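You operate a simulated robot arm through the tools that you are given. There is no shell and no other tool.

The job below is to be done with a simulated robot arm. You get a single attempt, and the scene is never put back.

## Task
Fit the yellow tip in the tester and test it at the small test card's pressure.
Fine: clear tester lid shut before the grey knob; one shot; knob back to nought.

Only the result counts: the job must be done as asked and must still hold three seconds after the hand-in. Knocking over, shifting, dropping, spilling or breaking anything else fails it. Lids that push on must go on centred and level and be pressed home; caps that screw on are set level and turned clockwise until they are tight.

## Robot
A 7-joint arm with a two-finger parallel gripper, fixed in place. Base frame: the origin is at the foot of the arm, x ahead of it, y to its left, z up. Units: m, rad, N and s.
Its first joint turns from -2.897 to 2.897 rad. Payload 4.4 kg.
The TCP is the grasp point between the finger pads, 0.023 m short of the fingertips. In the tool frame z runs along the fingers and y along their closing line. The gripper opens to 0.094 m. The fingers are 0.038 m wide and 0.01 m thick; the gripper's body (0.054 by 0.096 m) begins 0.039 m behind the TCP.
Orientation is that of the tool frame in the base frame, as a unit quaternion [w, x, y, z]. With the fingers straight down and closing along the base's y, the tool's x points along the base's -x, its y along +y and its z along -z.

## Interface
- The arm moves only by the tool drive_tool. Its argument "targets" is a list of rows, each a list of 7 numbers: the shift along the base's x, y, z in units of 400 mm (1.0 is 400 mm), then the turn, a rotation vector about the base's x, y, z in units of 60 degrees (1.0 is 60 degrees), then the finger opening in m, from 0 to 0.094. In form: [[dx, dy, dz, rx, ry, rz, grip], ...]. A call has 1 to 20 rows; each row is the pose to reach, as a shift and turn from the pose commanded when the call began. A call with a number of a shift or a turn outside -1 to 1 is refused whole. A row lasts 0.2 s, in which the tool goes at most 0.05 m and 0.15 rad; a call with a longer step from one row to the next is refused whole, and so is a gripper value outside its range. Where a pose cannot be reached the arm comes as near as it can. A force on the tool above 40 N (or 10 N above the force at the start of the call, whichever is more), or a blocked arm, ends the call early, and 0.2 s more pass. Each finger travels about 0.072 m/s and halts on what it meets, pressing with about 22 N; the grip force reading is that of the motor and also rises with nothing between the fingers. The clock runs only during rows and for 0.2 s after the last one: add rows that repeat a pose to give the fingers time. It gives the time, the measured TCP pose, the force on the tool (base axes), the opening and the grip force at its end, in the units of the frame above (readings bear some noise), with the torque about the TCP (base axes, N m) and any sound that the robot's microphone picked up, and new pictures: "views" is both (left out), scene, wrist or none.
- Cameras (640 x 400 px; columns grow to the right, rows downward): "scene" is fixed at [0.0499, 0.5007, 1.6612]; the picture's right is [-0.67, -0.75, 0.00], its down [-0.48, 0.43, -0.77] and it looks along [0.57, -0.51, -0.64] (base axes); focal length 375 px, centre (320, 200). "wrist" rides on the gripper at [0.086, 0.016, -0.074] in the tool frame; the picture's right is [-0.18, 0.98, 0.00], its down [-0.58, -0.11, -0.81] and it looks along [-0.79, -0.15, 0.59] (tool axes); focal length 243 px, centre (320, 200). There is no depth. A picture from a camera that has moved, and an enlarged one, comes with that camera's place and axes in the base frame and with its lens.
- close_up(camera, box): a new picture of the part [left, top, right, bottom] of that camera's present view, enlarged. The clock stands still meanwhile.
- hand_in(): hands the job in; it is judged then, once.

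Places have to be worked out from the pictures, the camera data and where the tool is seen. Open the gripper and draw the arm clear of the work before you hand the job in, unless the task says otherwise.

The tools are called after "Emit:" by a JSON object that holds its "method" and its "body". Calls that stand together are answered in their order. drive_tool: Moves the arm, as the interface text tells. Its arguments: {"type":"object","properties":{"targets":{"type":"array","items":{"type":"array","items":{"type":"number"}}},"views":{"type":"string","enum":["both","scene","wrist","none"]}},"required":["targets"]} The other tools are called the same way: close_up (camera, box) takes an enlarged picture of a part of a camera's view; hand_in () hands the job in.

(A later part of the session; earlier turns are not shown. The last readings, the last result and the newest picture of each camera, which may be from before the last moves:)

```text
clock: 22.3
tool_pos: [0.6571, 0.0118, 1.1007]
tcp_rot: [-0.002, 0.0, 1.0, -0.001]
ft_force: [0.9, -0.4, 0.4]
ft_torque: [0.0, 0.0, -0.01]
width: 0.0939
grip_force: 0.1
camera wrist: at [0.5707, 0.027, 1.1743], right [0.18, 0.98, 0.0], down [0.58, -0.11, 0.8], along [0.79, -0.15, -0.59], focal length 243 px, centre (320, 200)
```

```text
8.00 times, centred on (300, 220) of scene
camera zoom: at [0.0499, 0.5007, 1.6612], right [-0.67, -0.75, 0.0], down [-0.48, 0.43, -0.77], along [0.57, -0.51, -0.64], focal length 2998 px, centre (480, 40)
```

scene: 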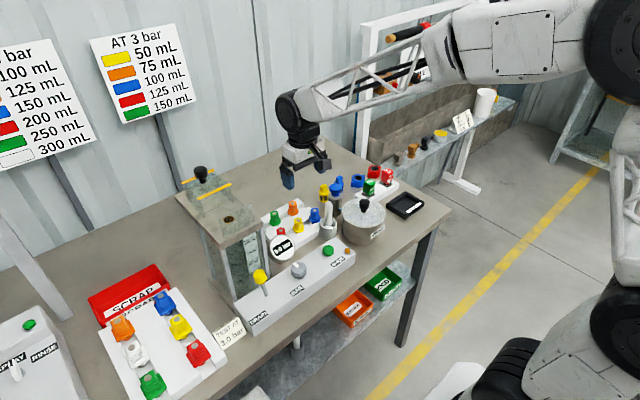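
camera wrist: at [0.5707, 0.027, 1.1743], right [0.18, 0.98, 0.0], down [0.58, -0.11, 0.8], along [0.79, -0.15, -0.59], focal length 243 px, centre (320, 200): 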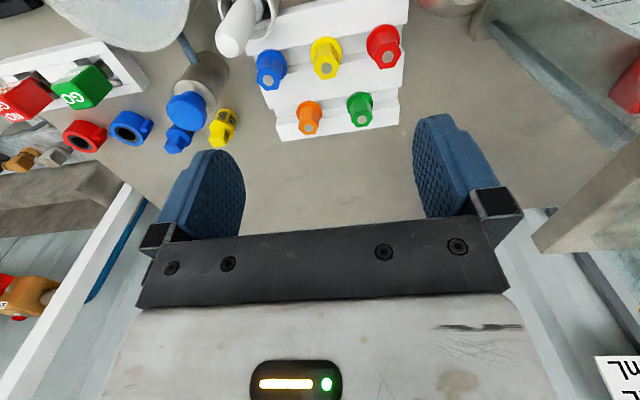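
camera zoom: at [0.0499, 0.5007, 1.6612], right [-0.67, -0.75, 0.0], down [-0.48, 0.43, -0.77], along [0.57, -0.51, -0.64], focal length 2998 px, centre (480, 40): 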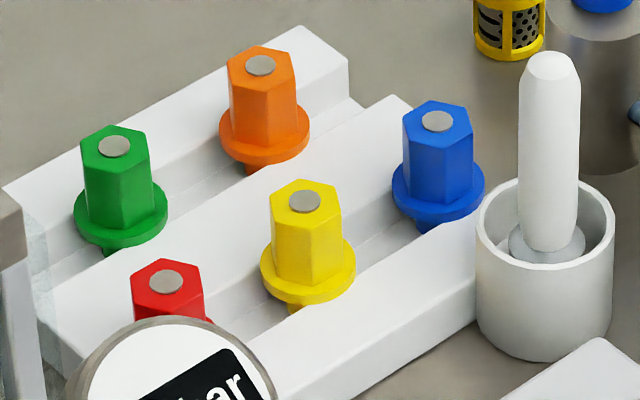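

The yellow hex's flats face ±x, its centre is at about (0.693, 0.0115), top z≈0.911, flange below ~0.88. I yaw the gripper −90° so it closes along x, above the tip.

Emit:
{"method": "drive_tool", "body": {"targets": [[0.02, 0, 0, 0, 0, -0.125, 0.094], [0.04, 0, 0, 0, 0, -0.25, 0.094], [0.06, 0, 0, 0, 0, -0.375, 0.094], [0.08, 0, 0, 0, 0, -0.5, 0.094], [0.09, 0, 0, 0, 0, -0.625, 0.094], [0.09, 0, 0, 0, 0, -0.75, 0.094]], "views": "none"}}

Emit:
{"method": "drive_tool", "body": {"targets": [[0, 0, 0, 0, 0, -0.125, 0.094], [0, 0, 0, 0, 0, -0.25, 0.094], [0, 0, 0, 0, 0, -0.375, 0.094], [0, 0, 0, 0, 0, -0.5, 0.094], [0, 0, 0, 0, 0, -0.625, 0.094], [0, 0, -0.05, 0, 0, -0.75, 0.094], [0, 0, -0.15, 0, 0, -0.75, 0.094]], "views": "both"}}

Emit:
{"method": "close_up", "body": {"camera": "wrist", "box": [240, 20, 400, 140]}}

```text
clock: 23.7
tool_pos: [0.6932, 0.0113, 1.1015]
tcp_rot: [-0.002, 0.383, 0.924, 0.001]
ft_force: [0.0, 0.6, -0.2]
ft_torque: [-0.01, -0.02, 0.02]
width: 0.0942
grip_force: 0.0
```

```text
clock: 25.3
tool_pos: [0.6927, 0.0104, 1.0411]
tcp_rot: [-0.002, 0.707, 0.707, 0.001]
ft_force: [0.2, 0.6, 1.0]
ft_torque: [0.0, 0.02, 0.0]
width: 0.094
grip_force: 0.1
camera wrist: at [0.7088, 0.0963, 1.1151], right [0.98, -0.19, 0.0], down [-0.11, -0.58, 0.8], along [-0.15, -0.79, -0.59], focal length 243 px, centre (320, 200)
```

scene: 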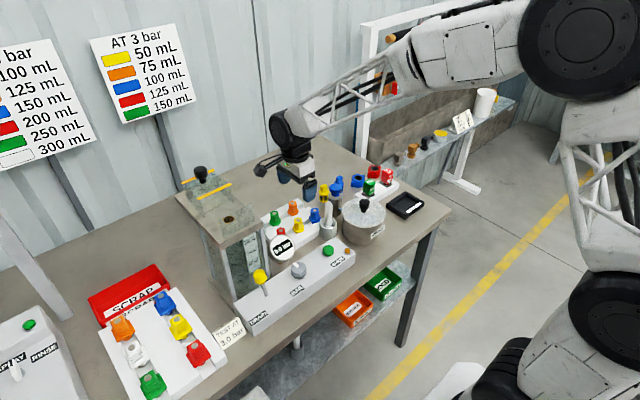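
wrist: 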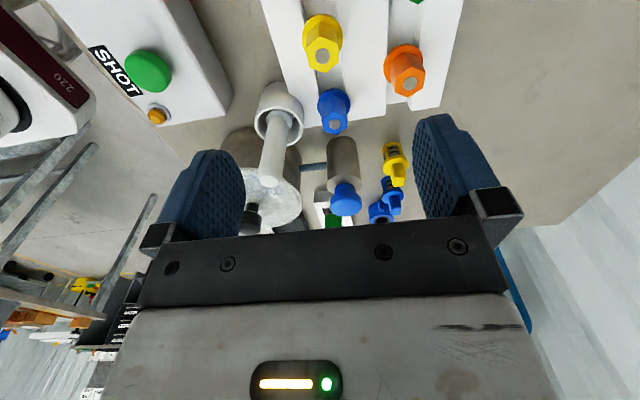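

```text
3.33 times, centred on (320, 80) of wrist
camera zoom: at [0.7088, 0.0963, 1.1151], right [0.98, -0.19, 0.0], down [-0.11, -0.58, 0.8], along [-0.15, -0.79, -0.59], focal length 809 px, centre (320, 600)
```

zoom: 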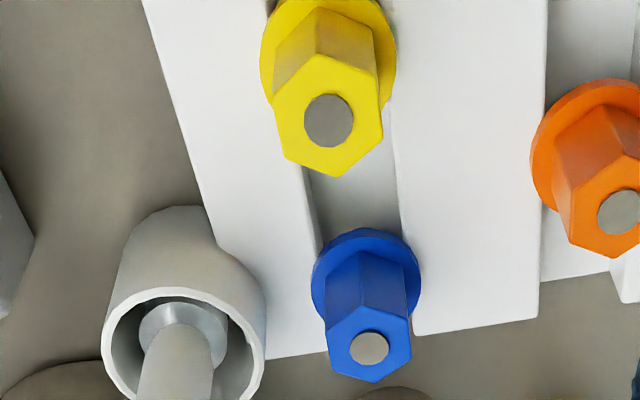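

Both wrist views agree: tip axis at (0.695, 0.011), top z≈0.911. I narrow the fingers to 50 mm and descend to z≈0.906.

Emit:
{"method": "drive_tool", "body": {"targets": [[0.005, 0.001, 0, 0, 0, 0, 0.05], [0.005, 0.001, -0.1, 0, 0, 0, 0.05], [0.005, 0.001, -0.2, 0, 0, 0, 0.05], [0.005, 0.001, -0.28, 0, 0, 0, 0.05], [0.005, 0.001, -0.32, 0, 0, 0, 0.05], [0.005, 0.001, -0.338, 0, 0, 0, 0.05]], "views": "both"}}

Emit:
{"method": "close_up", "body": {"camera": "wrist", "box": [240, 80, 400, 240]}}

Emit:
{"method": "close_up", "body": {"camera": "scene", "box": [260, 185, 340, 245]}}

```text
clock: 26.7
tool_pos: [0.6955, 0.0108, 0.9037]
tcp_rot: [-0.002, 0.707, 0.707, 0.001]
ft_force: [0.5, 0.0, 0.9]
ft_torque: [-0.02, 0.03, 0.0]
width: 0.0498
grip_force: 0.1
camera wrist: at [0.7119, 0.0967, 0.978], right [0.98, -0.18, 0.0], down [-0.11, -0.58, 0.8], along [-0.15, -0.79, -0.59], focal length 243 px, centre (320, 200)
```

scene: 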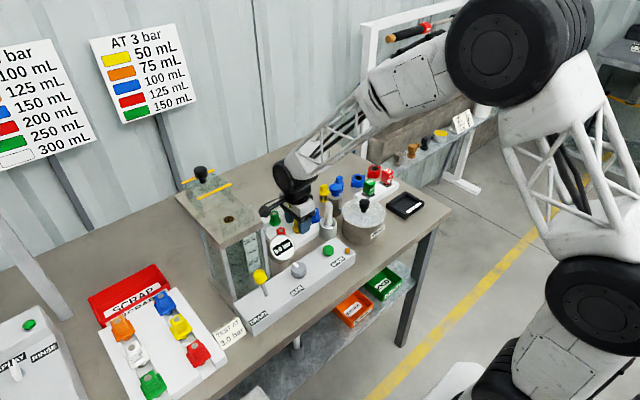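
wrist: 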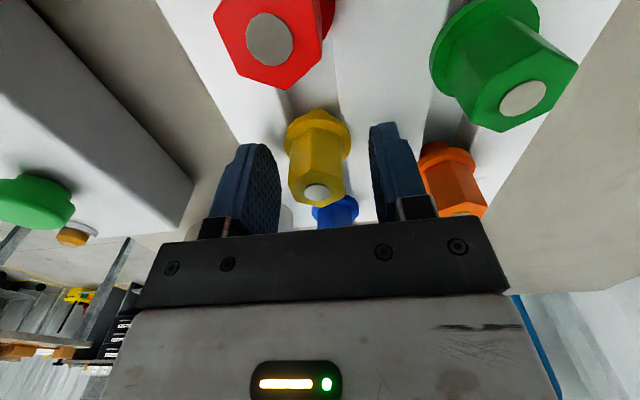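

```text
2.50 times, centred on (320, 160) of wrist
camera zoom: at [0.7119, 0.0967, 0.978], right [0.98, -0.18, 0.0], down [-0.11, -0.58, 0.8], along [-0.15, -0.79, -0.59], focal length 606 px, centre (320, 300)
```

zoom: 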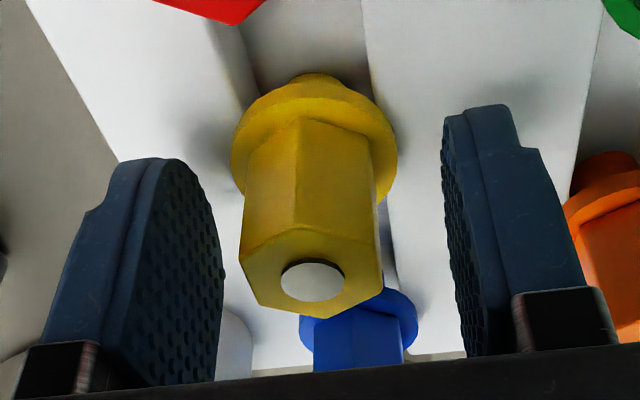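

```text
6.67 times, centred on (300, 215) of scene
camera zoom: at [0.0499, 0.5007, 1.6612], right [-0.67, -0.75, 0.0], down [-0.48, 0.43, -0.77], along [0.57, -0.51, -0.64], focal length 2498 px, centre (453, 100)
```

zoom: 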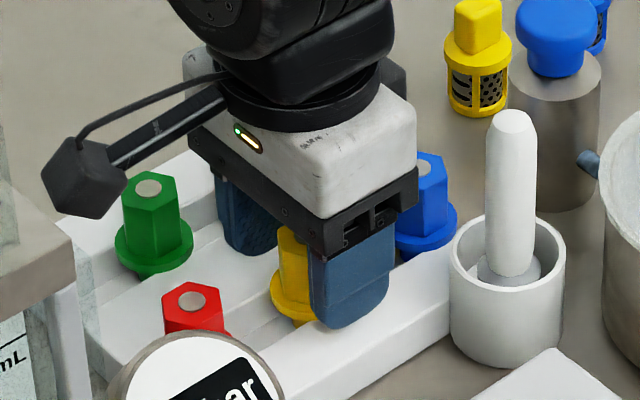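

The tip is centred between the pads; flange top is about z 0.881, right at fingertip level, so I raise 3 mm, shift −1 mm in x, and close.

Emit:
{"method": "drive_tool", "body": {"targets": [[-0.002, 0, 0.008, 0, 0, 0, 0.05], [-0.002, 0, 0.008, 0, 0, 0, 0.032], [-0.002, 0, 0.008, 0, 0, 0, 0.018], [-0.002, 0, 0.008, 0, 0, 0, 0.015], [-0.002, 0, 0.008, 0, 0, 0, 0.015]], "views": "wrist"}}

```text
clock: 27.9
tool_pos: [0.6961, 0.0108, 0.909]
tcp_rot: [-0.001, 0.707, 0.707, 0.001]
ft_force: [-0.5, -0.6, -0.4]
ft_torque: [0.0, -0.02, -0.01]
width: 0.0244
grip_force: 21.6
camera wrist: at [0.7112, 0.0963, 0.9819], right [0.98, -0.18, 0.0], down [-0.11, -0.58, 0.8], along [-0.15, -0.79, -0.59], focal length 243 px, centre (320, 200)
```

wrist: 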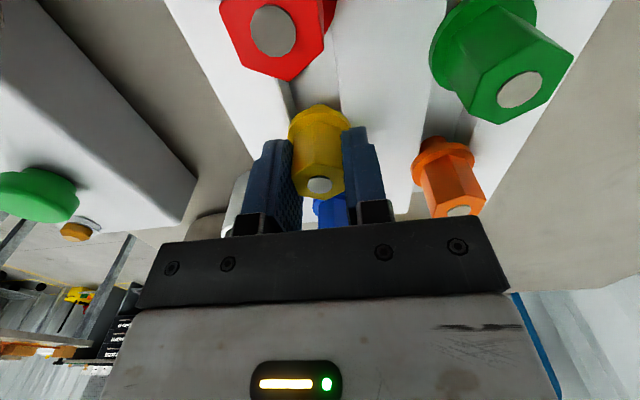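

The hex is held at 24.4 mm with no side force. I lift straight up slowly and look at the tip's underside length from the scene camera.

Emit:
{"method": "drive_tool", "body": {"targets": [[0, 0, 0.01, 0, 0, 0, 0.015], [0, 0, 0.03, 0, 0, 0, 0.015], [0, 0, 0.06, 0, 0, 0, 0.015], [0, 0, 0.1, 0, 0, 0, 0.015], [0, 0, 0.16, 0, 0, 0, 0.015], [0, 0, 0.22, 0, 0, 0, 0.015], [0, 0, 0.3, 0, 0, 0, 0.015]], "views": "both"}}

Emit:
{"method": "close_up", "body": {"camera": "scene", "box": [260, 155, 340, 215]}}

Emit:
{"method": "close_up", "body": {"camera": "wrist", "box": [240, 80, 400, 220]}}

```text
clock: 29.5
tool_pos: [0.6955, 0.0127, 1.0291]
tcp_rot: [-0.003, 0.708, 0.707, 0.0]
ft_force: [-0.5, 0.8, -0.6]
ft_torque: [0.01, 0.01, -0.04]
width: 0.0244
grip_force: 22.0
camera wrist: at [0.7112, 0.0977, 1.1028], right [0.98, -0.18, 0.0], down [-0.11, -0.58, 0.8], along [-0.15, -0.79, -0.59], focal length 243 px, centre (320, 200)
```

scene: 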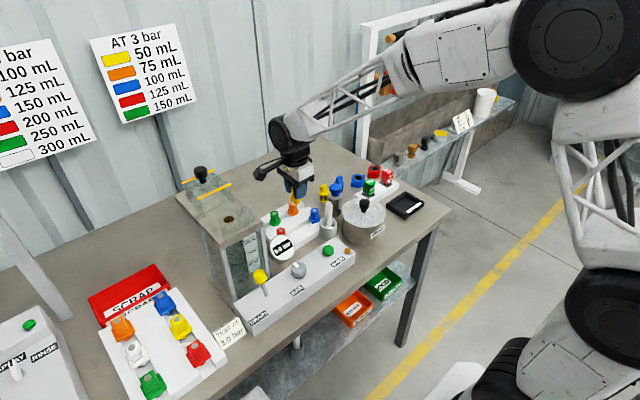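
wrist: 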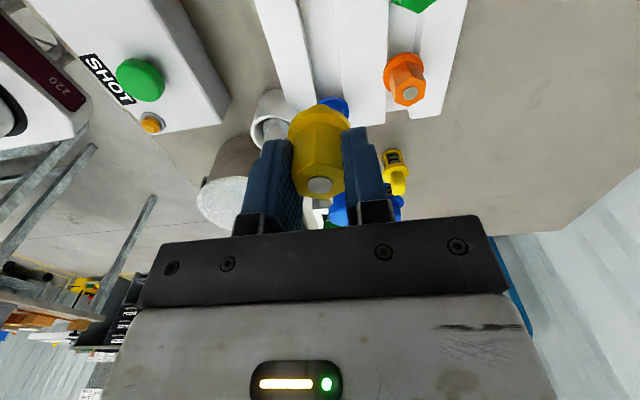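

```text
6.67 times, centred on (300, 185) of scene
camera zoom: at [0.0499, 0.5007, 1.6612], right [-0.67, -0.75, 0.0], down [-0.48, 0.43, -0.77], along [0.57, -0.51, -0.64], focal length 2498 px, centre (453, 300)
```

zoom: 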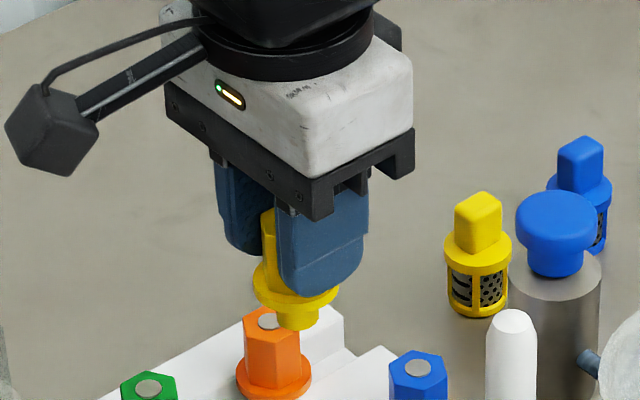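

```text
2.86 times, centred on (320, 150) of wrist
camera zoom: at [0.7112, 0.0977, 1.1028], right [0.98, -0.18, 0.0], down [-0.11, -0.58, 0.8], along [-0.15, -0.79, -0.59], focal length 693 px, centre (320, 343)
```

zoom: 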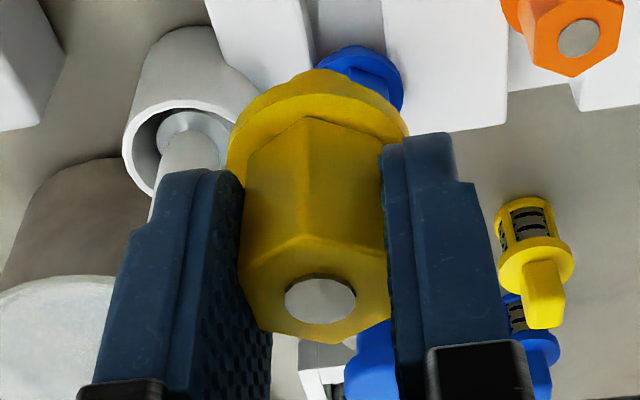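

The tip is held upright, with a short stem below its flange. I raise it to z≈1.22 and carry it towards the tester while yawing back by +90°.

Emit:
{"method": "drive_tool", "body": {"targets": [[0, 0, 0.1, 0, 0, 0, 0.015], [0, 0, 0.2, 0, 0, 0, 0.015], [0, 0, 0.3, 0, 0, 0, 0.015], [0, 0, 0.4, 0, 0, 0, 0.015], [0, 0.02, 0.475, 0, 0, 0.1, 0.015], [-0.02, 0.1, 0.475, 0, 0, 0.22, 0.015], [-0.04, 0.18, 0.475, 0, 0, 0.34, 0.015], [-0.06, 0.26, 0.475, 0, 0, 0.46, 0.015], [-0.08, 0.34, 0.475, 0, 0, 0.58, 0.015], [-0.1, 0.42, 0.475, 0, 0, 0.7, 0.015]], "views": "none"}}

Emit:
{"method": "drive_tool", "body": {"targets": [[0, 0.04, 0, 0, 0, 0.12, 0.015], [0, 0.08, 0, 0, 0, 0.24, 0.015], [0, 0.12, 0, 0, 0, 0.36, 0.015], [-0.005, 0.147, 0, 0, 0, 0.48, 0.015], [-0.01, 0.147, 0, 0, 0, 0.6, 0.015], [-0.0138, 0.147, 0, 0, 0, 0.7, 0.015], [-0.0138, 0.147, -0.05, 0, 0, 0.8, 0.015]], "views": "both"}}

Emit:
{"method": "close_up", "body": {"camera": "wrist", "box": [240, 20, 400, 160]}}

```text
clock: 31.7
tool_pos: [0.6557, 0.1798, 1.2178]
tcp_rot: [-0.002, 0.406, 0.914, 0.0]
ft_force: [-0.2, 0.2, -0.3]
ft_torque: [0.01, 0.02, -0.01]
width: 0.0243
grip_force: 21.9
```

```text
clock: 33.3
tool_pos: [0.6477, 0.2367, 1.1984]
tcp_rot: [-0.002, -0.001, 1.0, -0.001]
ft_force: [-0.8, -0.3, -0.2]
ft_torque: [0.0, 0.01, -0.03]
width: 0.0244
grip_force: 21.8
camera wrist: at [0.5627, 0.2522, 1.2721], right [0.18, 0.98, 0.0], down [0.58, -0.11, 0.8], along [0.79, -0.15, -0.59], focal length 243 px, centre (320, 200)
```

scene: 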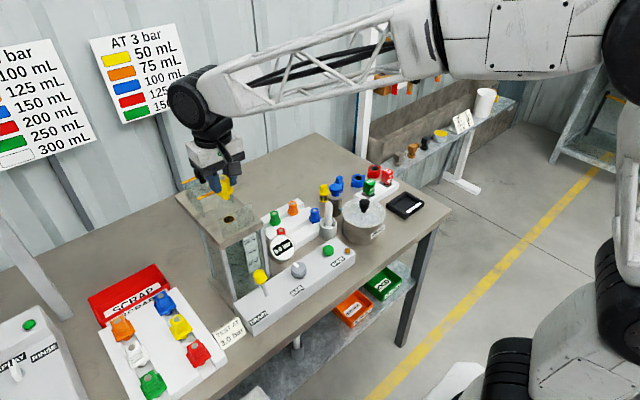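
wrist: 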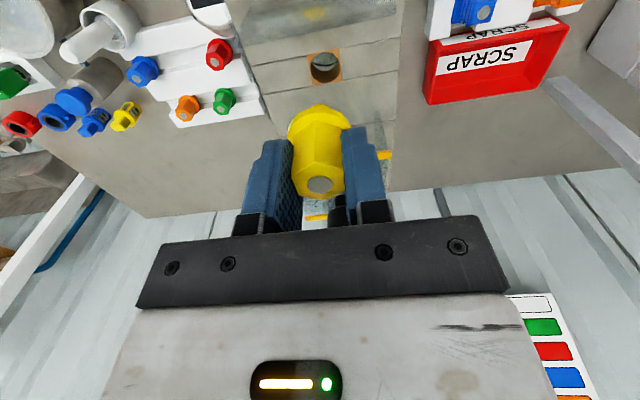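

```text
2.86 times, centred on (320, 90) of wrist
camera zoom: at [0.5627, 0.2522, 1.2721], right [0.18, 0.98, 0.0], down [0.58, -0.11, 0.8], along [0.79, -0.15, -0.59], focal length 693 px, centre (320, 514)
```

zoom: 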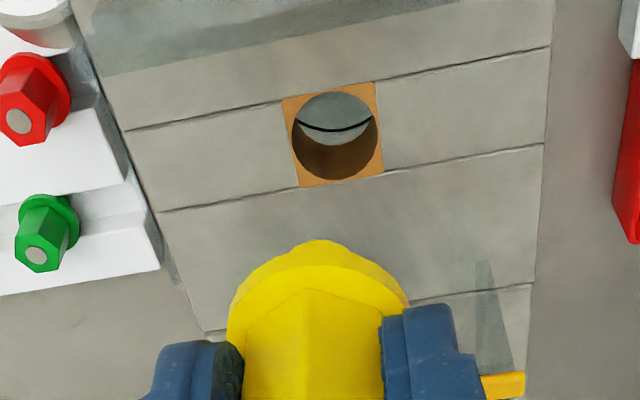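

Hole is at (0.650, 0.2403, 1.083) by two wrist views, and the tool is ~4 mm short in y. I correct that with a tiny tilt fix, and lower to just above the hole to check alignment with both cameras.

Emit:
{"method": "drive_tool", "body": {"targets": [[0.006, 0.0095, -0.03, 0.002, -0.004, 0, 0.015], [0.006, 0.0095, -0.07, 0.002, -0.004, 0, 0.015], [0.006, 0.0095, -0.11, 0.002, -0.004, 0, 0.015], [0.006, 0.0095, -0.14, 0.002, -0.004, 0, 0.015], [0.006, 0.0095, -0.14, 0.002, -0.004, 0, 0.015]], "views": "both"}}

Emit:
{"method": "close_up", "body": {"camera": "wrist", "box": [260, 20, 380, 140]}}

Emit:
{"method": "close_up", "body": {"camera": "scene", "box": [200, 185, 260, 235]}}

```text
clock: 34.5
tool_pos: [0.6511, 0.2412, 1.1431]
tcp_rot: [0.0, 0.0, 1.0, 0.0]
ft_force: [0.1, -0.5, -0.2]
ft_torque: [0.04, -0.01, -0.02]
width: 0.0244
grip_force: 22.0
camera wrist: at [0.5648, 0.2566, 1.2161], right [0.18, 0.98, 0.0], down [0.58, -0.11, 0.81], along [0.79, -0.15, -0.59], focal length 243 px, centre (320, 200)
```

scene: 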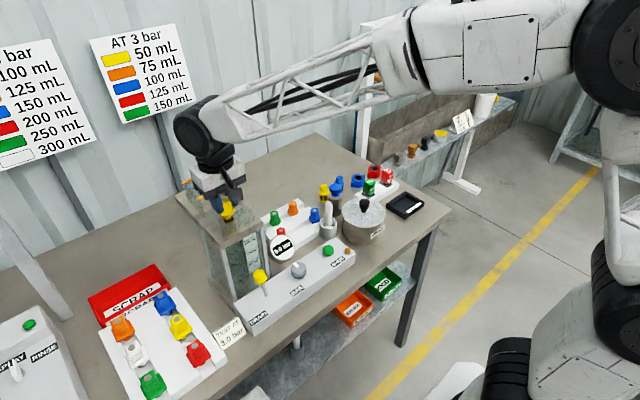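
wrist: 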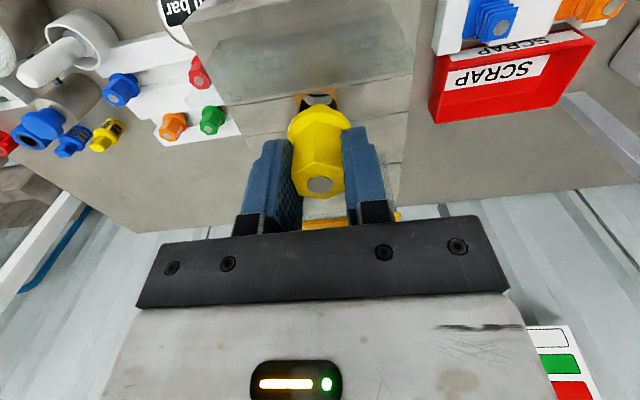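

```text
3.33 times, centred on (320, 80) of wrist
camera zoom: at [0.5648, 0.2566, 1.2161], right [0.18, 0.98, 0.0], down [0.58, -0.11, 0.81], along [0.79, -0.15, -0.59], focal length 809 px, centre (320, 600)
```

zoom: 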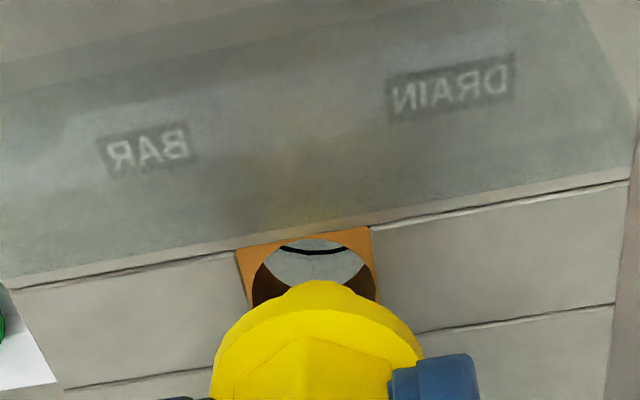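

```text
8.00 times, centred on (230, 210) of scene
camera zoom: at [0.0499, 0.5007, 1.6612], right [-0.67, -0.75, 0.0], down [-0.48, 0.43, -0.77], along [0.57, -0.51, -0.64], focal length 2998 px, centre (1040, 120)
```

zoom: 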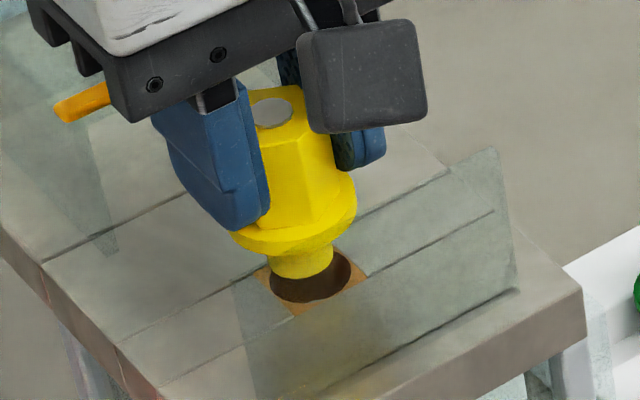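

The scene view shows the stem directly over the hole (within ~1 mm). I shift −1 mm in y and lower 22 mm in small steps.

Emit:
{"method": "drive_tool", "body": {"targets": [[-0.0007, -0.0025, -0.006, 0, 0, 0, 0.015], [-0.0007, -0.0025, -0.014, 0, 0, 0, 0.015], [-0.0007, -0.0025, -0.022, 0, 0, 0, 0.015], [-0.0007, -0.0025, -0.03, 0, 0, 0, 0.015], [-0.0007, -0.0025, -0.038, 0, 0, 0, 0.015], [-0.0007, -0.0025, -0.046, 0, 0, 0, 0.015], [-0.0007, -0.0025, -0.054, 0, 0, 0, 0.015]], "views": "both"}}

Emit:
{"method": "close_up", "body": {"camera": "scene", "box": [200, 185, 260, 235]}}

Emit:
{"method": "close_up", "body": {"camera": "wrist", "box": [260, 60, 380, 180]}}

```text
clock: 36.1
tool_pos: [0.6514, 0.2402, 1.1202]
tcp_rot: [0.0, 0.0, 1.0, 0.0]
ft_force: [0.0, -1.1, -1.2]
ft_torque: [0.01, 0.02, 0.0]
width: 0.0244
grip_force: 21.7
camera wrist: at [0.5649, 0.2556, 1.1933], right [0.18, 0.98, 0.0], down [0.58, -0.11, 0.81], along [0.79, -0.15, -0.59], focal length 243 px, centre (320, 200)
```

scene: 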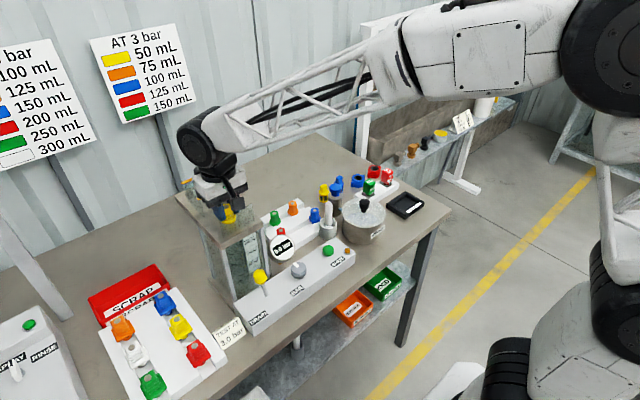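
wrist: 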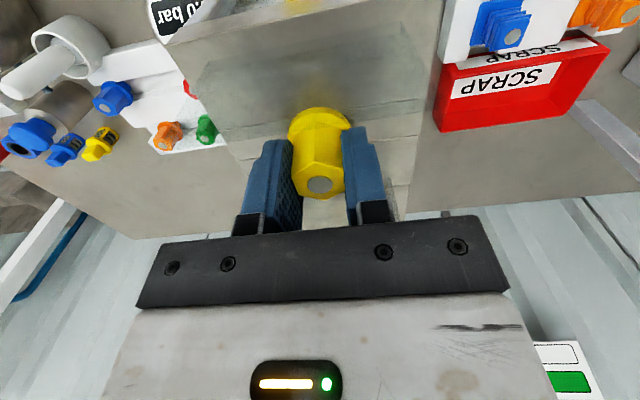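

```text
8.00 times, centred on (230, 210) of scene
camera zoom: at [0.0499, 0.5007, 1.6612], right [-0.67, -0.75, 0.0], down [-0.48, 0.43, -0.77], along [0.57, -0.51, -0.64], focal length 2998 px, centre (1040, 120)
```

zoom: 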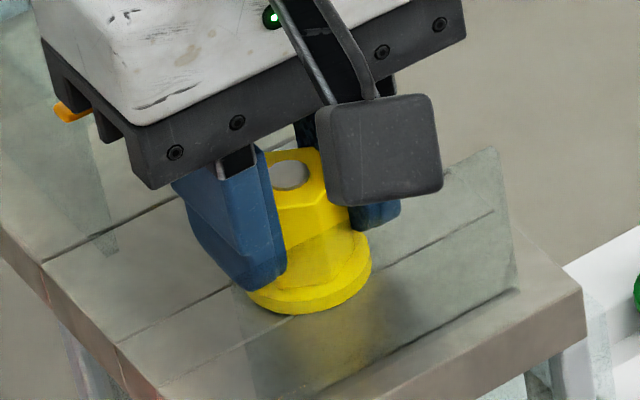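

```text
3.33 times, centred on (320, 120) of wrist
camera zoom: at [0.5649, 0.2556, 1.1933], right [0.18, 0.98, 0.0], down [0.58, -0.11, 0.81], along [0.79, -0.15, -0.59], focal length 809 px, centre (320, 467)
```

zoom: 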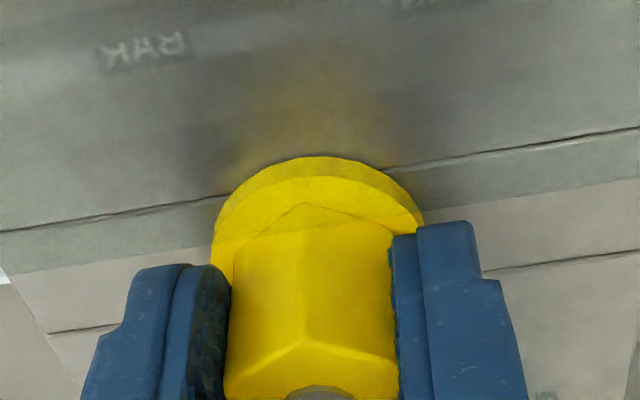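

The stem entered the hole with no force; the flange is nearly down. I lower in 1 mm steps until it seats.

Emit:
{"method": "drive_tool", "body": {"targets": [[0, 0, -0.0025, 0, 0, 0, 0.015], [0, 0, -0.005, 0, 0, 0, 0.015], [0, 0, -0.0075, 0, 0, 0, 0.015]], "views": "none"}}

```text
clock: 36.9
tool_pos: [0.6507, 0.2412, 1.1191]
tcp_rot: [0.001, 0.001, 1.0, 0.001]
ft_force: [-0.1, -6.3, 20.9]
ft_torque: [-0.13, 0.01, -0.03]
width: 0.0243
grip_force: 22.3
```

There is 21 N of upward contact now. I check whether the flange is flush.

Emit:
{"method": "close_up", "body": {"camera": "scene", "box": [210, 195, 250, 230]}}

Emit:
{"method": "close_up", "body": {"camera": "wrist", "box": [270, 80, 370, 160]}}

```text
11.43 times, centred on (230, 212) of scene
camera zoom: at [0.0499, 0.5007, 1.6612], right [-0.67, -0.75, 0.0], down [-0.48, 0.43, -0.77], along [0.57, -0.51, -0.64], focal length 4282 px, centre (1349, 57)
```

zoom: 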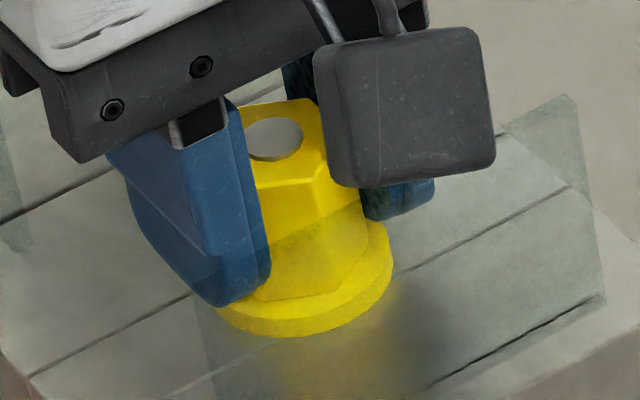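

```text
5.00 times, centred on (320, 120) of wrist
camera zoom: at [0.565, 0.2559, 1.1918], right [0.18, 0.98, 0.0], down [0.58, -0.11, 0.81], along [0.79, -0.15, -0.59], focal length 1213 px, centre (320, 600)
```

zoom: 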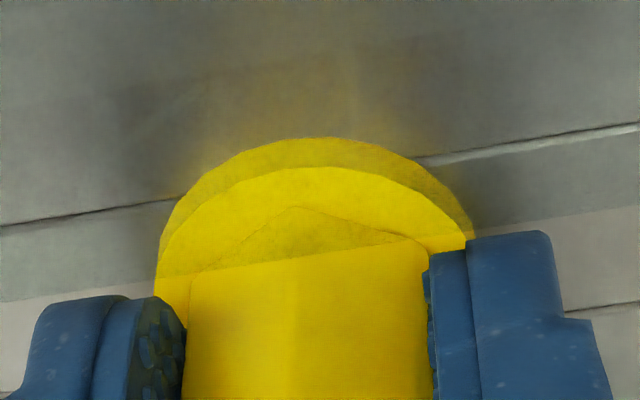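

The flange looks flush on the brass seat. I open the fingers and rise straight up, then inspect the seated tip.

Emit:
{"method": "drive_tool", "body": {"targets": [[0, 0, 0.001, 0, 0, 0, 0.03], [0, 0, 0.001, 0, 0, 0, 0.05], [0, 0, 0.001, 0, 0, 0, 0.06], [0, 0, 0.04, 0, 0, 0, 0.06], [0, 0, 0.1, 0, 0, 0, 0.06], [0, 0, 0.2, 0, 0, 0, 0.06]], "views": "both"}}

Emit:
{"method": "close_up", "body": {"camera": "scene", "box": [200, 185, 260, 235]}}

Emit:
{"method": "close_up", "body": {"camera": "wrist", "box": [240, 0, 400, 120]}}

```text
clock: 38.3
tool_pos: [0.6511, 0.2411, 1.198]
tcp_rot: [0.0, 0.0, 1.0, 0.0]
ft_force: [0.6, -0.1, -0.9]
ft_torque: [-0.01, -0.02, -0.01]
width: 0.06
grip_force: 0.0
camera wrist: at [0.5657, 0.2568, 1.2703], right [0.18, 0.98, 0.0], down [0.58, -0.11, 0.81], along [0.79, -0.15, -0.59], focal length 243 px, centre (320, 200)
```

scene: 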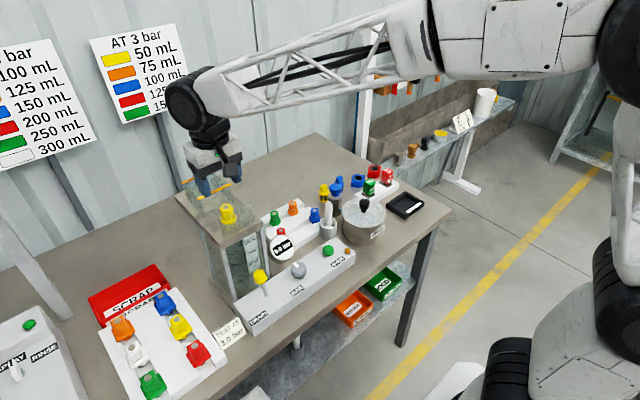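
wrist: 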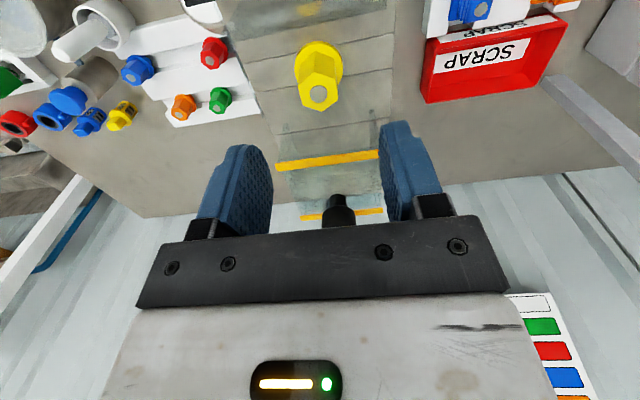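

```text
8.00 times, centred on (230, 210) of scene
camera zoom: at [0.0499, 0.5007, 1.6612], right [-0.67, -0.75, 0.0], down [-0.48, 0.43, -0.77], along [0.57, -0.51, -0.64], focal length 2998 px, centre (1040, 120)
```

zoom: 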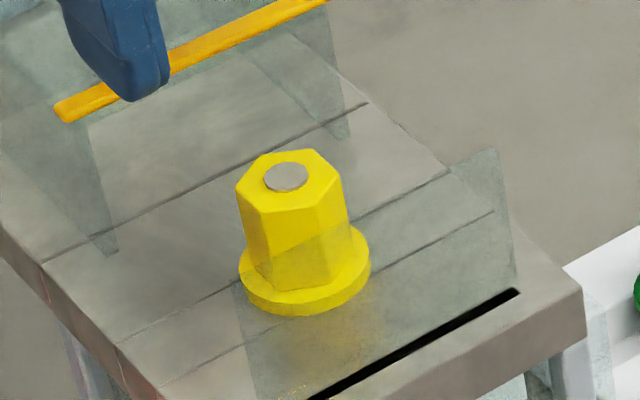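

```text
3.33 times, centred on (320, 60) of wrist
camera zoom: at [0.5657, 0.2568, 1.2703], right [0.18, 0.98, 0.0], down [0.58, -0.11, 0.81], along [0.79, -0.15, -0.59], focal length 809 px, centre (320, 667)
```

zoom: 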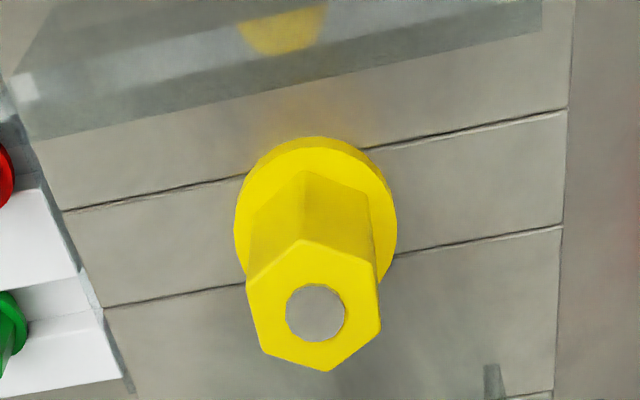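

The tip sits upright and flush. Now I go back to the lid knob at about (0.748, 0.240) and grip it again.

Emit:
{"method": "drive_tool", "body": {"targets": [[0, 0, 0.1, 0, 0, 0, 0.094], [0.06, 0, 0.175, 0, 0, 0, 0.094], [0.16, 0, 0.175, 0, 0, 0, 0.094], [0.2435, -0.002, 0.175, 0, 0, 0, 0.094], [0.2435, -0.002, 0.09, 0, 0, 0, 0.094], [0.2435, -0.002, 0.0, 0, 0, 0, 0.094], [0.2435, -0.002, -0.05, 0, 0, 0, 0.094], [0.2435, -0.002, -0.08, 0, 0, 0, 0.094]], "views": "wrist"}}

```text
clock: 40.1
tool_pos: [0.7515, 0.2393, 1.1654]
tcp_rot: [0.001, 0.0, 1.0, -0.001]
ft_force: [0.0, 0.5, 0.0]
ft_torque: [-0.01, -0.01, 0.0]
width: 0.094
grip_force: 0.1
camera wrist: at [0.6633, 0.2549, 1.2386], right [0.18, 0.98, 0.0], down [0.58, -0.11, 0.81], along [0.79, -0.15, -0.59], focal length 243 px, centre (320, 200)
```

wrist: 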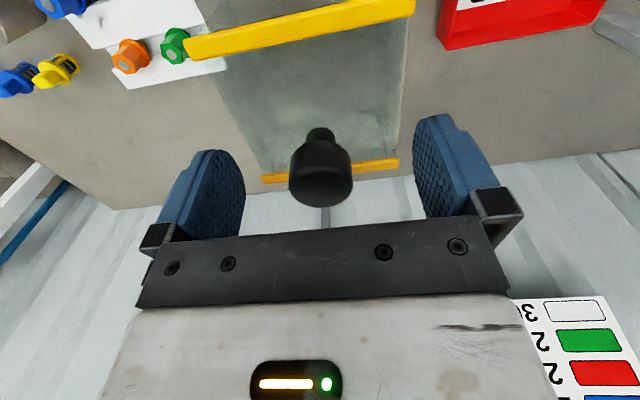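

Knob centred again; I nudge +0.8 mm in y and close on it.

Emit:
{"method": "drive_tool", "body": {"targets": [[-0.003, 0.002, 0, 0, 0, 0, 0.06], [-0.003, 0.002, 0, 0, 0, 0, 0.035], [-0.003, 0.002, 0, 0, 0, 0, 0.024], [-0.003, 0.002, 0, 0, 0, 0, 0.024]], "views": "none"}}

```text
clock: 41.1
tool_pos: [0.7487, 0.2397, 1.1647]
tcp_rot: [0.0, -0.001, 1.0, 0.001]
ft_force: [-1.2, -10.7, -1.8]
ft_torque: [-0.13, -0.2, -0.08]
width: 0.0295
grip_force: 45.2
```

Gripped with a small side force. I slide the lid forward (−x) 74 mm first, then finish gently.

Emit:
{"method": "drive_tool", "body": {"targets": [[-0.015, -0.001, 0, 0, 0, 0, 0.024], [-0.03, -0.001, 0, 0, 0, 0, 0.024], [-0.045, -0.001, 0, 0, 0, 0, 0.024], [-0.06, -0.001, 0, 0, 0, 0, 0.024], [-0.075, -0.001, 0, 0, 0, 0, 0.024], [-0.09, -0.001, 0, 0, 0, 0, 0.024], [-0.105, -0.001, 0, 0, 0, 0, 0.024], [-0.12, -0.001, 0, 0, 0, 0, 0.024], [-0.135, -0.001, 0, 0, 0, 0, 0.024], [-0.15, -0.001, 0, 0, 0, 0, 0.024], [-0.165, -0.001, 0, 0, 0, 0, 0.024], [-0.18, -0.001, 0, 0, 0, 0, 0.024], [-0.185, -0.001, 0, 0, 0, 0, 0.024]], "views": "scene"}}

Emit:
{"method": "close_up", "body": {"camera": "scene", "box": [190, 175, 270, 255]}}

```text
clock: 43.9
tool_pos: [0.6726, 0.2398, 1.1645]
tcp_rot: [0.0, 0.0, 1.0, 0.0]
ft_force: [-0.6, 20.9, -14.3]
ft_torque: [0.07, -0.05, -0.12]
width: 0.0296
grip_force: 44.5
```

scene: 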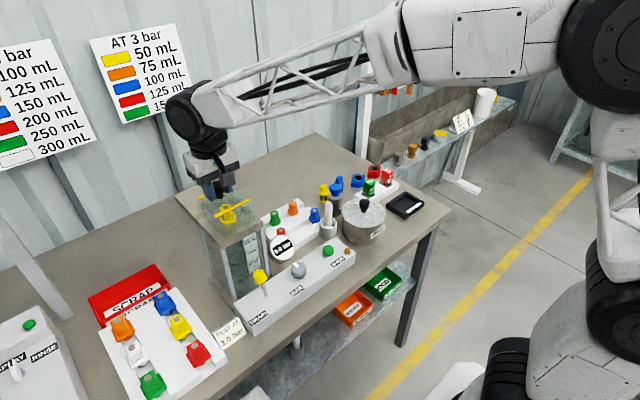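

```text
5.00 times, centred on (230, 215) of scene
camera zoom: at [0.0499, 0.5007, 1.6612], right [-0.67, -0.75, 0.0], down [-0.48, 0.43, -0.77], along [0.57, -0.51, -0.64], focal length 1874 px, centre (770, 125)
```

zoom: 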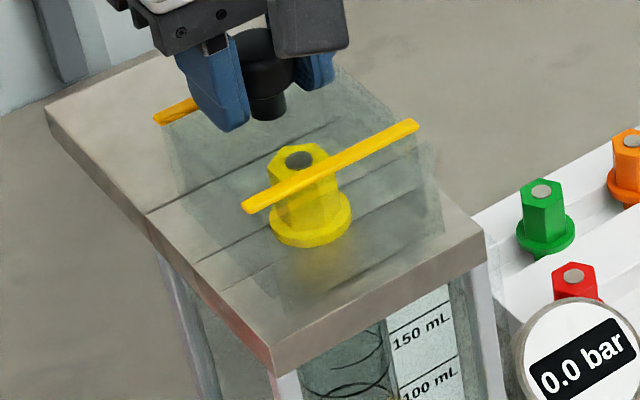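

Lid is ~8 mm from shut. I finish in small −x steps (with a 0.2 mm y relief) watching for the stop.

Emit:
{"method": "drive_tool", "body": {"targets": [[-0.005, 0.0006, 0, 0, 0, 0, 0.024], [-0.01, 0.0006, 0, 0, 0, 0, 0.024], [-0.014, 0.0006, 0, 0, 0, 0, 0.024], [-0.017, 0.0006, 0, 0, 0, 0, 0.024], [-0.02, 0.0006, 0, 0, 0, 0, 0.024]], "views": "none"}}

```text
clock: 45.1
tool_pos: [0.6661, 0.2407, 1.1651]
tcp_rot: [-0.001, 0.0, 1.0, -0.001]
ft_force: [1.2, 18.8, -25.5]
ft_torque: [0.06, 0.33, -0.01]
width: 0.0297
grip_force: 44.8
```

Pull of −25 N in z and +19 N in y shows grip strain; I relax it by 0.8 mm down and 0.5 mm +y before the last bit.

Emit:
{"method": "drive_tool", "body": {"targets": [[0, 0.0007, -0.001, 0, 0, 0, 0.024], [0, 0.0013, -0.002, 0, 0, 0, 0.024]], "views": "none"}}

```text
clock: 45.7
tool_pos: [0.6662, 0.2411, 1.1657]
tcp_rot: [0.0, 0.0, 1.0, 0.0]
ft_force: [-0.5, -1.8, -24.9]
ft_torque: [-0.05, 0.78, 0.09]
width: 0.0298
grip_force: 44.9
```

Side strain is gone but −25 N in z remains; I lower a bit more and push 1 mm forward.

Emit:
{"method": "drive_tool", "body": {"targets": [[0, 0, -0.002, 0, 0, 0, 0.024], [0, 0, -0.004, 0, 0, 0, 0.024], [-0.002, 0, -0.004, 0, 0, 0, 0.024]], "views": "scene"}}

Emit:
{"method": "close_up", "body": {"camera": "scene", "box": [190, 175, 270, 255]}}

```text
clock: 46.5
tool_pos: [0.6651, 0.2405, 1.1651]
tcp_rot: [0.001, -0.001, 1.0, 0.002]
ft_force: [2.0, -16.9, 7.9]
ft_torque: [-0.2, 0.78, -0.06]
width: 0.0295
grip_force: 45.2
```

scene: 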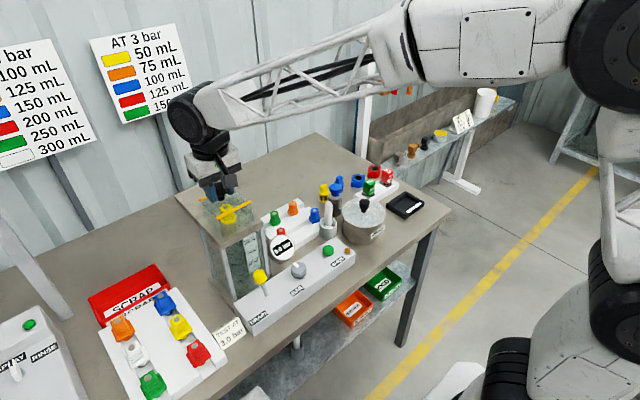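

```text
5.00 times, centred on (230, 215) of scene
camera zoom: at [0.0499, 0.5007, 1.6612], right [-0.67, -0.75, 0.0], down [-0.48, 0.43, -0.77], along [0.57, -0.51, -0.64], focal length 1874 px, centre (770, 125)
```

zoom: 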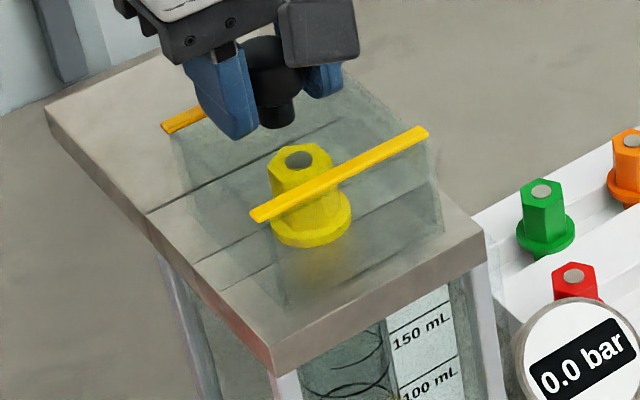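

The front strip is back at its original picture position. I push gently another 2 mm in half-mm steps to be sure it is against its stop.

Emit:
{"method": "drive_tool", "body": {"targets": [[-0.00125, 0, 0, 0, 0, 0, 0.024], [-0.0025, -0.0005, 0, 0, 0, 0, 0.024], [-0.00375, -0.0005, 0, 0, 0, 0, 0.024], [-0.005, -0.0005, 0, 0, 0, 0, 0.024]], "views": "none"}}

```text
clock: 47.0
tool_pos: [0.6669, 0.2391, 1.1666]
tcp_rot: [0.002, -0.001, 1.0, 0.0]
ft_force: [6.0, -10.8, -1.4]
ft_torque: [-0.37, -0.27, 0.06]
width: 0.0295
grip_force: 45.3
stopped in row 2: the force on the tool passed its limit at 42 N (the readings are from after the stop); the commanded pose is now the measured one
```

The push met a hard stop (42 N). I release, rise clear, and compare the lid's place with the original picture.

Emit:
{"method": "drive_tool", "body": {"targets": [[0, 0, 0, 0, 0, 0, 0.05], [0, 0, 0, 0, 0, 0, 0.094], [0, 0, 0, 0, 0, 0, 0.094], [0, 0, 0.08, 0, 0, 0, 0.094], [0, 0, 0.18, 0, 0, 0, 0.094], [-0.08, 0, 0.26, 0, 0, 0, 0.094], [-0.16, 0, 0.34, 0, 0, 0, 0.094]], "views": "both"}}

Emit:
{"method": "close_up", "body": {"camera": "scene", "box": [190, 175, 270, 255]}}

Emit:
{"method": "close_up", "body": {"camera": "wrist", "box": [230, 20, 410, 160]}}

```text
clock: 48.6
tool_pos: [0.5986, 0.2403, 1.299]
tcp_rot: [0.001, 0.0, 1.0, -0.001]
ft_force: [-0.4, 0.0, -0.3]
ft_torque: [-0.02, 0.02, 0.0]
width: 0.0942
grip_force: 0.0
camera wrist: at [0.5117, 0.2562, 1.3732], right [0.18, 0.98, 0.0], down [0.58, -0.11, 0.81], along [0.79, -0.15, -0.59], focal length 243 px, centre (320, 200)
```

scene: 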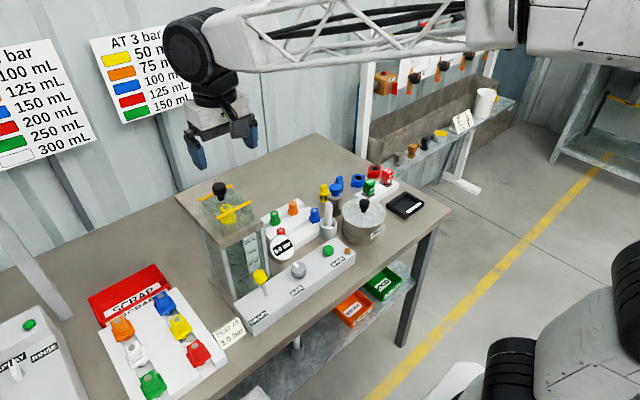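
wrist: 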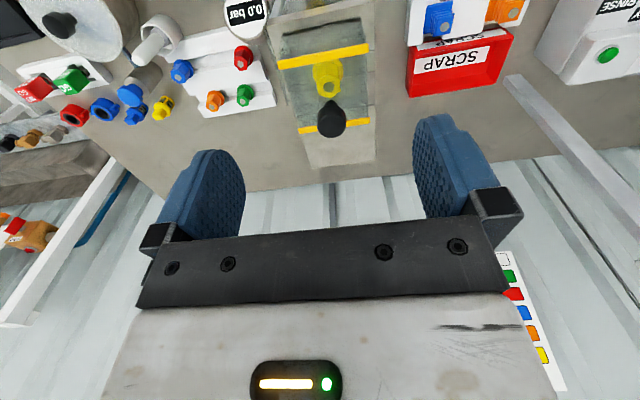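

```text
5.00 times, centred on (230, 215) of scene
camera zoom: at [0.0499, 0.5007, 1.6612], right [-0.67, -0.75, 0.0], down [-0.48, 0.43, -0.77], along [0.57, -0.51, -0.64], focal length 1874 px, centre (770, 125)
```

zoom: 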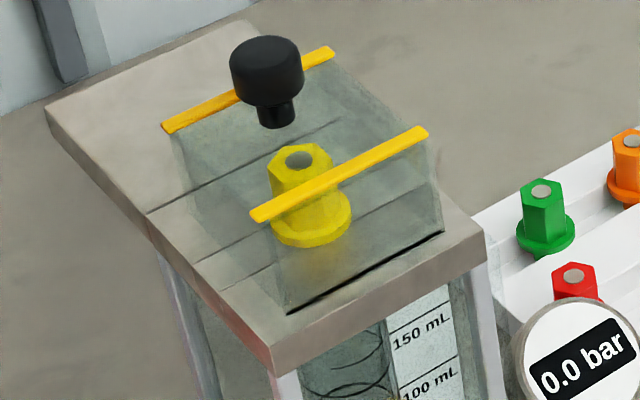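

```text
2.86 times, centred on (320, 90) of wrist
camera zoom: at [0.5117, 0.2562, 1.3732], right [0.18, 0.98, 0.0], down [0.58, -0.11, 0.81], along [0.79, -0.15, -0.59], focal length 693 px, centre (320, 514)
```

zoom: 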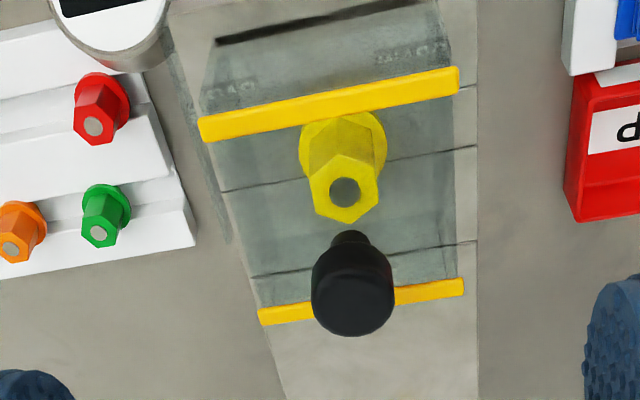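

Lid position matches the original shut view, with the tip in place. Next the grey knob, triangulated near (0.5435, 0.132, 0.916): I move over it for a close look.

Emit:
{"method": "drive_tool", "body": {"targets": [[-0.08, -0.05, 0, 0, 0, 0, 0.094], [-0.1378, -0.14, 0, 0, 0, 0, 0.094], [-0.1378, -0.23, -0.07, 0, 0, 0, 0.094], [-0.1378, -0.27, -0.18, 0, 0, 0, 0.094], [-0.1378, -0.27, -0.3, 0, 0, 0, 0.094], [-0.1378, -0.27, -0.42, 0, 0, 0, 0.094], [-0.1378, -0.27, -0.54, 0, 0, 0, 0.094], [-0.1378, -0.27, -0.65, 0, 0, 0, 0.094]], "views": "both"}}

Emit:
{"method": "close_up", "body": {"camera": "wrist", "box": [230, 0, 410, 130]}}

Emit:
{"method": "close_up", "body": {"camera": "scene", "box": [260, 235, 340, 285]}}

```text
clock: 50.4
tool_pos: [0.5449, 0.1329, 1.0409]
tcp_rot: [0.003, 0.0, 1.0, 0.001]
ft_force: [0.0, 0.3, -0.3]
ft_torque: [0.02, 0.04, -0.02]
width: 0.0941
grip_force: 0.1
camera wrist: at [0.4588, 0.1498, 1.1129], right [0.18, 0.98, 0.0], down [0.58, -0.11, 0.81], along [0.8, -0.15, -0.59], focal length 243 px, centre (320, 200)
```

scene: 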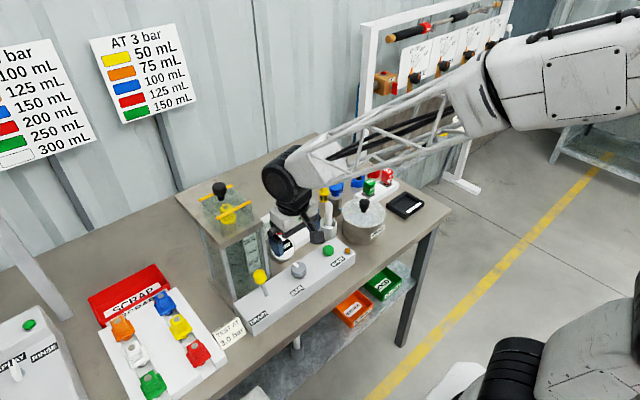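
wrist: 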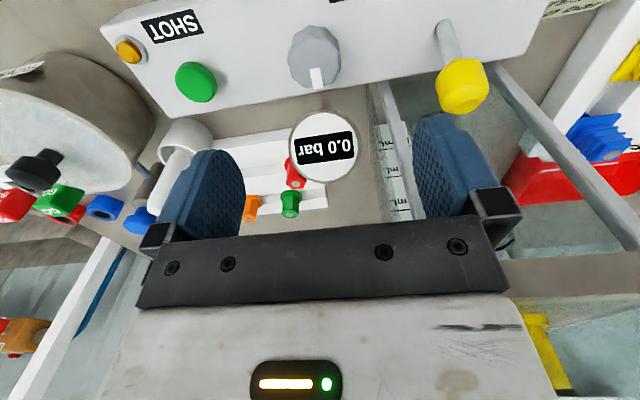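

```text
3.08 times, centred on (320, 65) of wrist
camera zoom: at [0.4588, 0.1498, 1.1129], right [0.18, 0.98, 0.0], down [0.58, -0.11, 0.81], along [0.8, -0.15, -0.59], focal length 746 px, centre (320, 615)
```

zoom: 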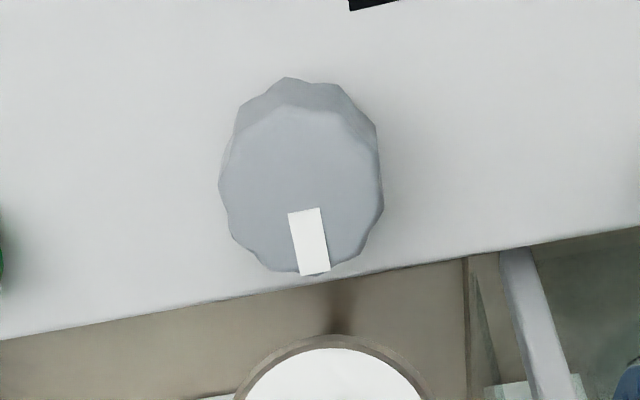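

```text
8.00 times, centred on (300, 260) of scene
camera zoom: at [0.0499, 0.5007, 1.6612], right [-0.67, -0.75, 0.0], down [-0.48, 0.43, -0.77], along [0.57, -0.51, -0.64], focal length 2998 px, centre (480, -280)
```

zoom: 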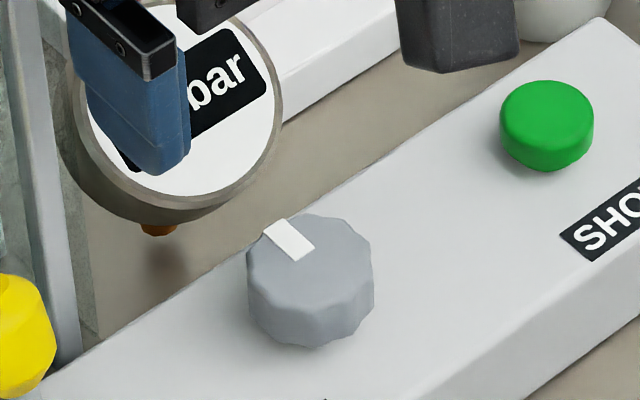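

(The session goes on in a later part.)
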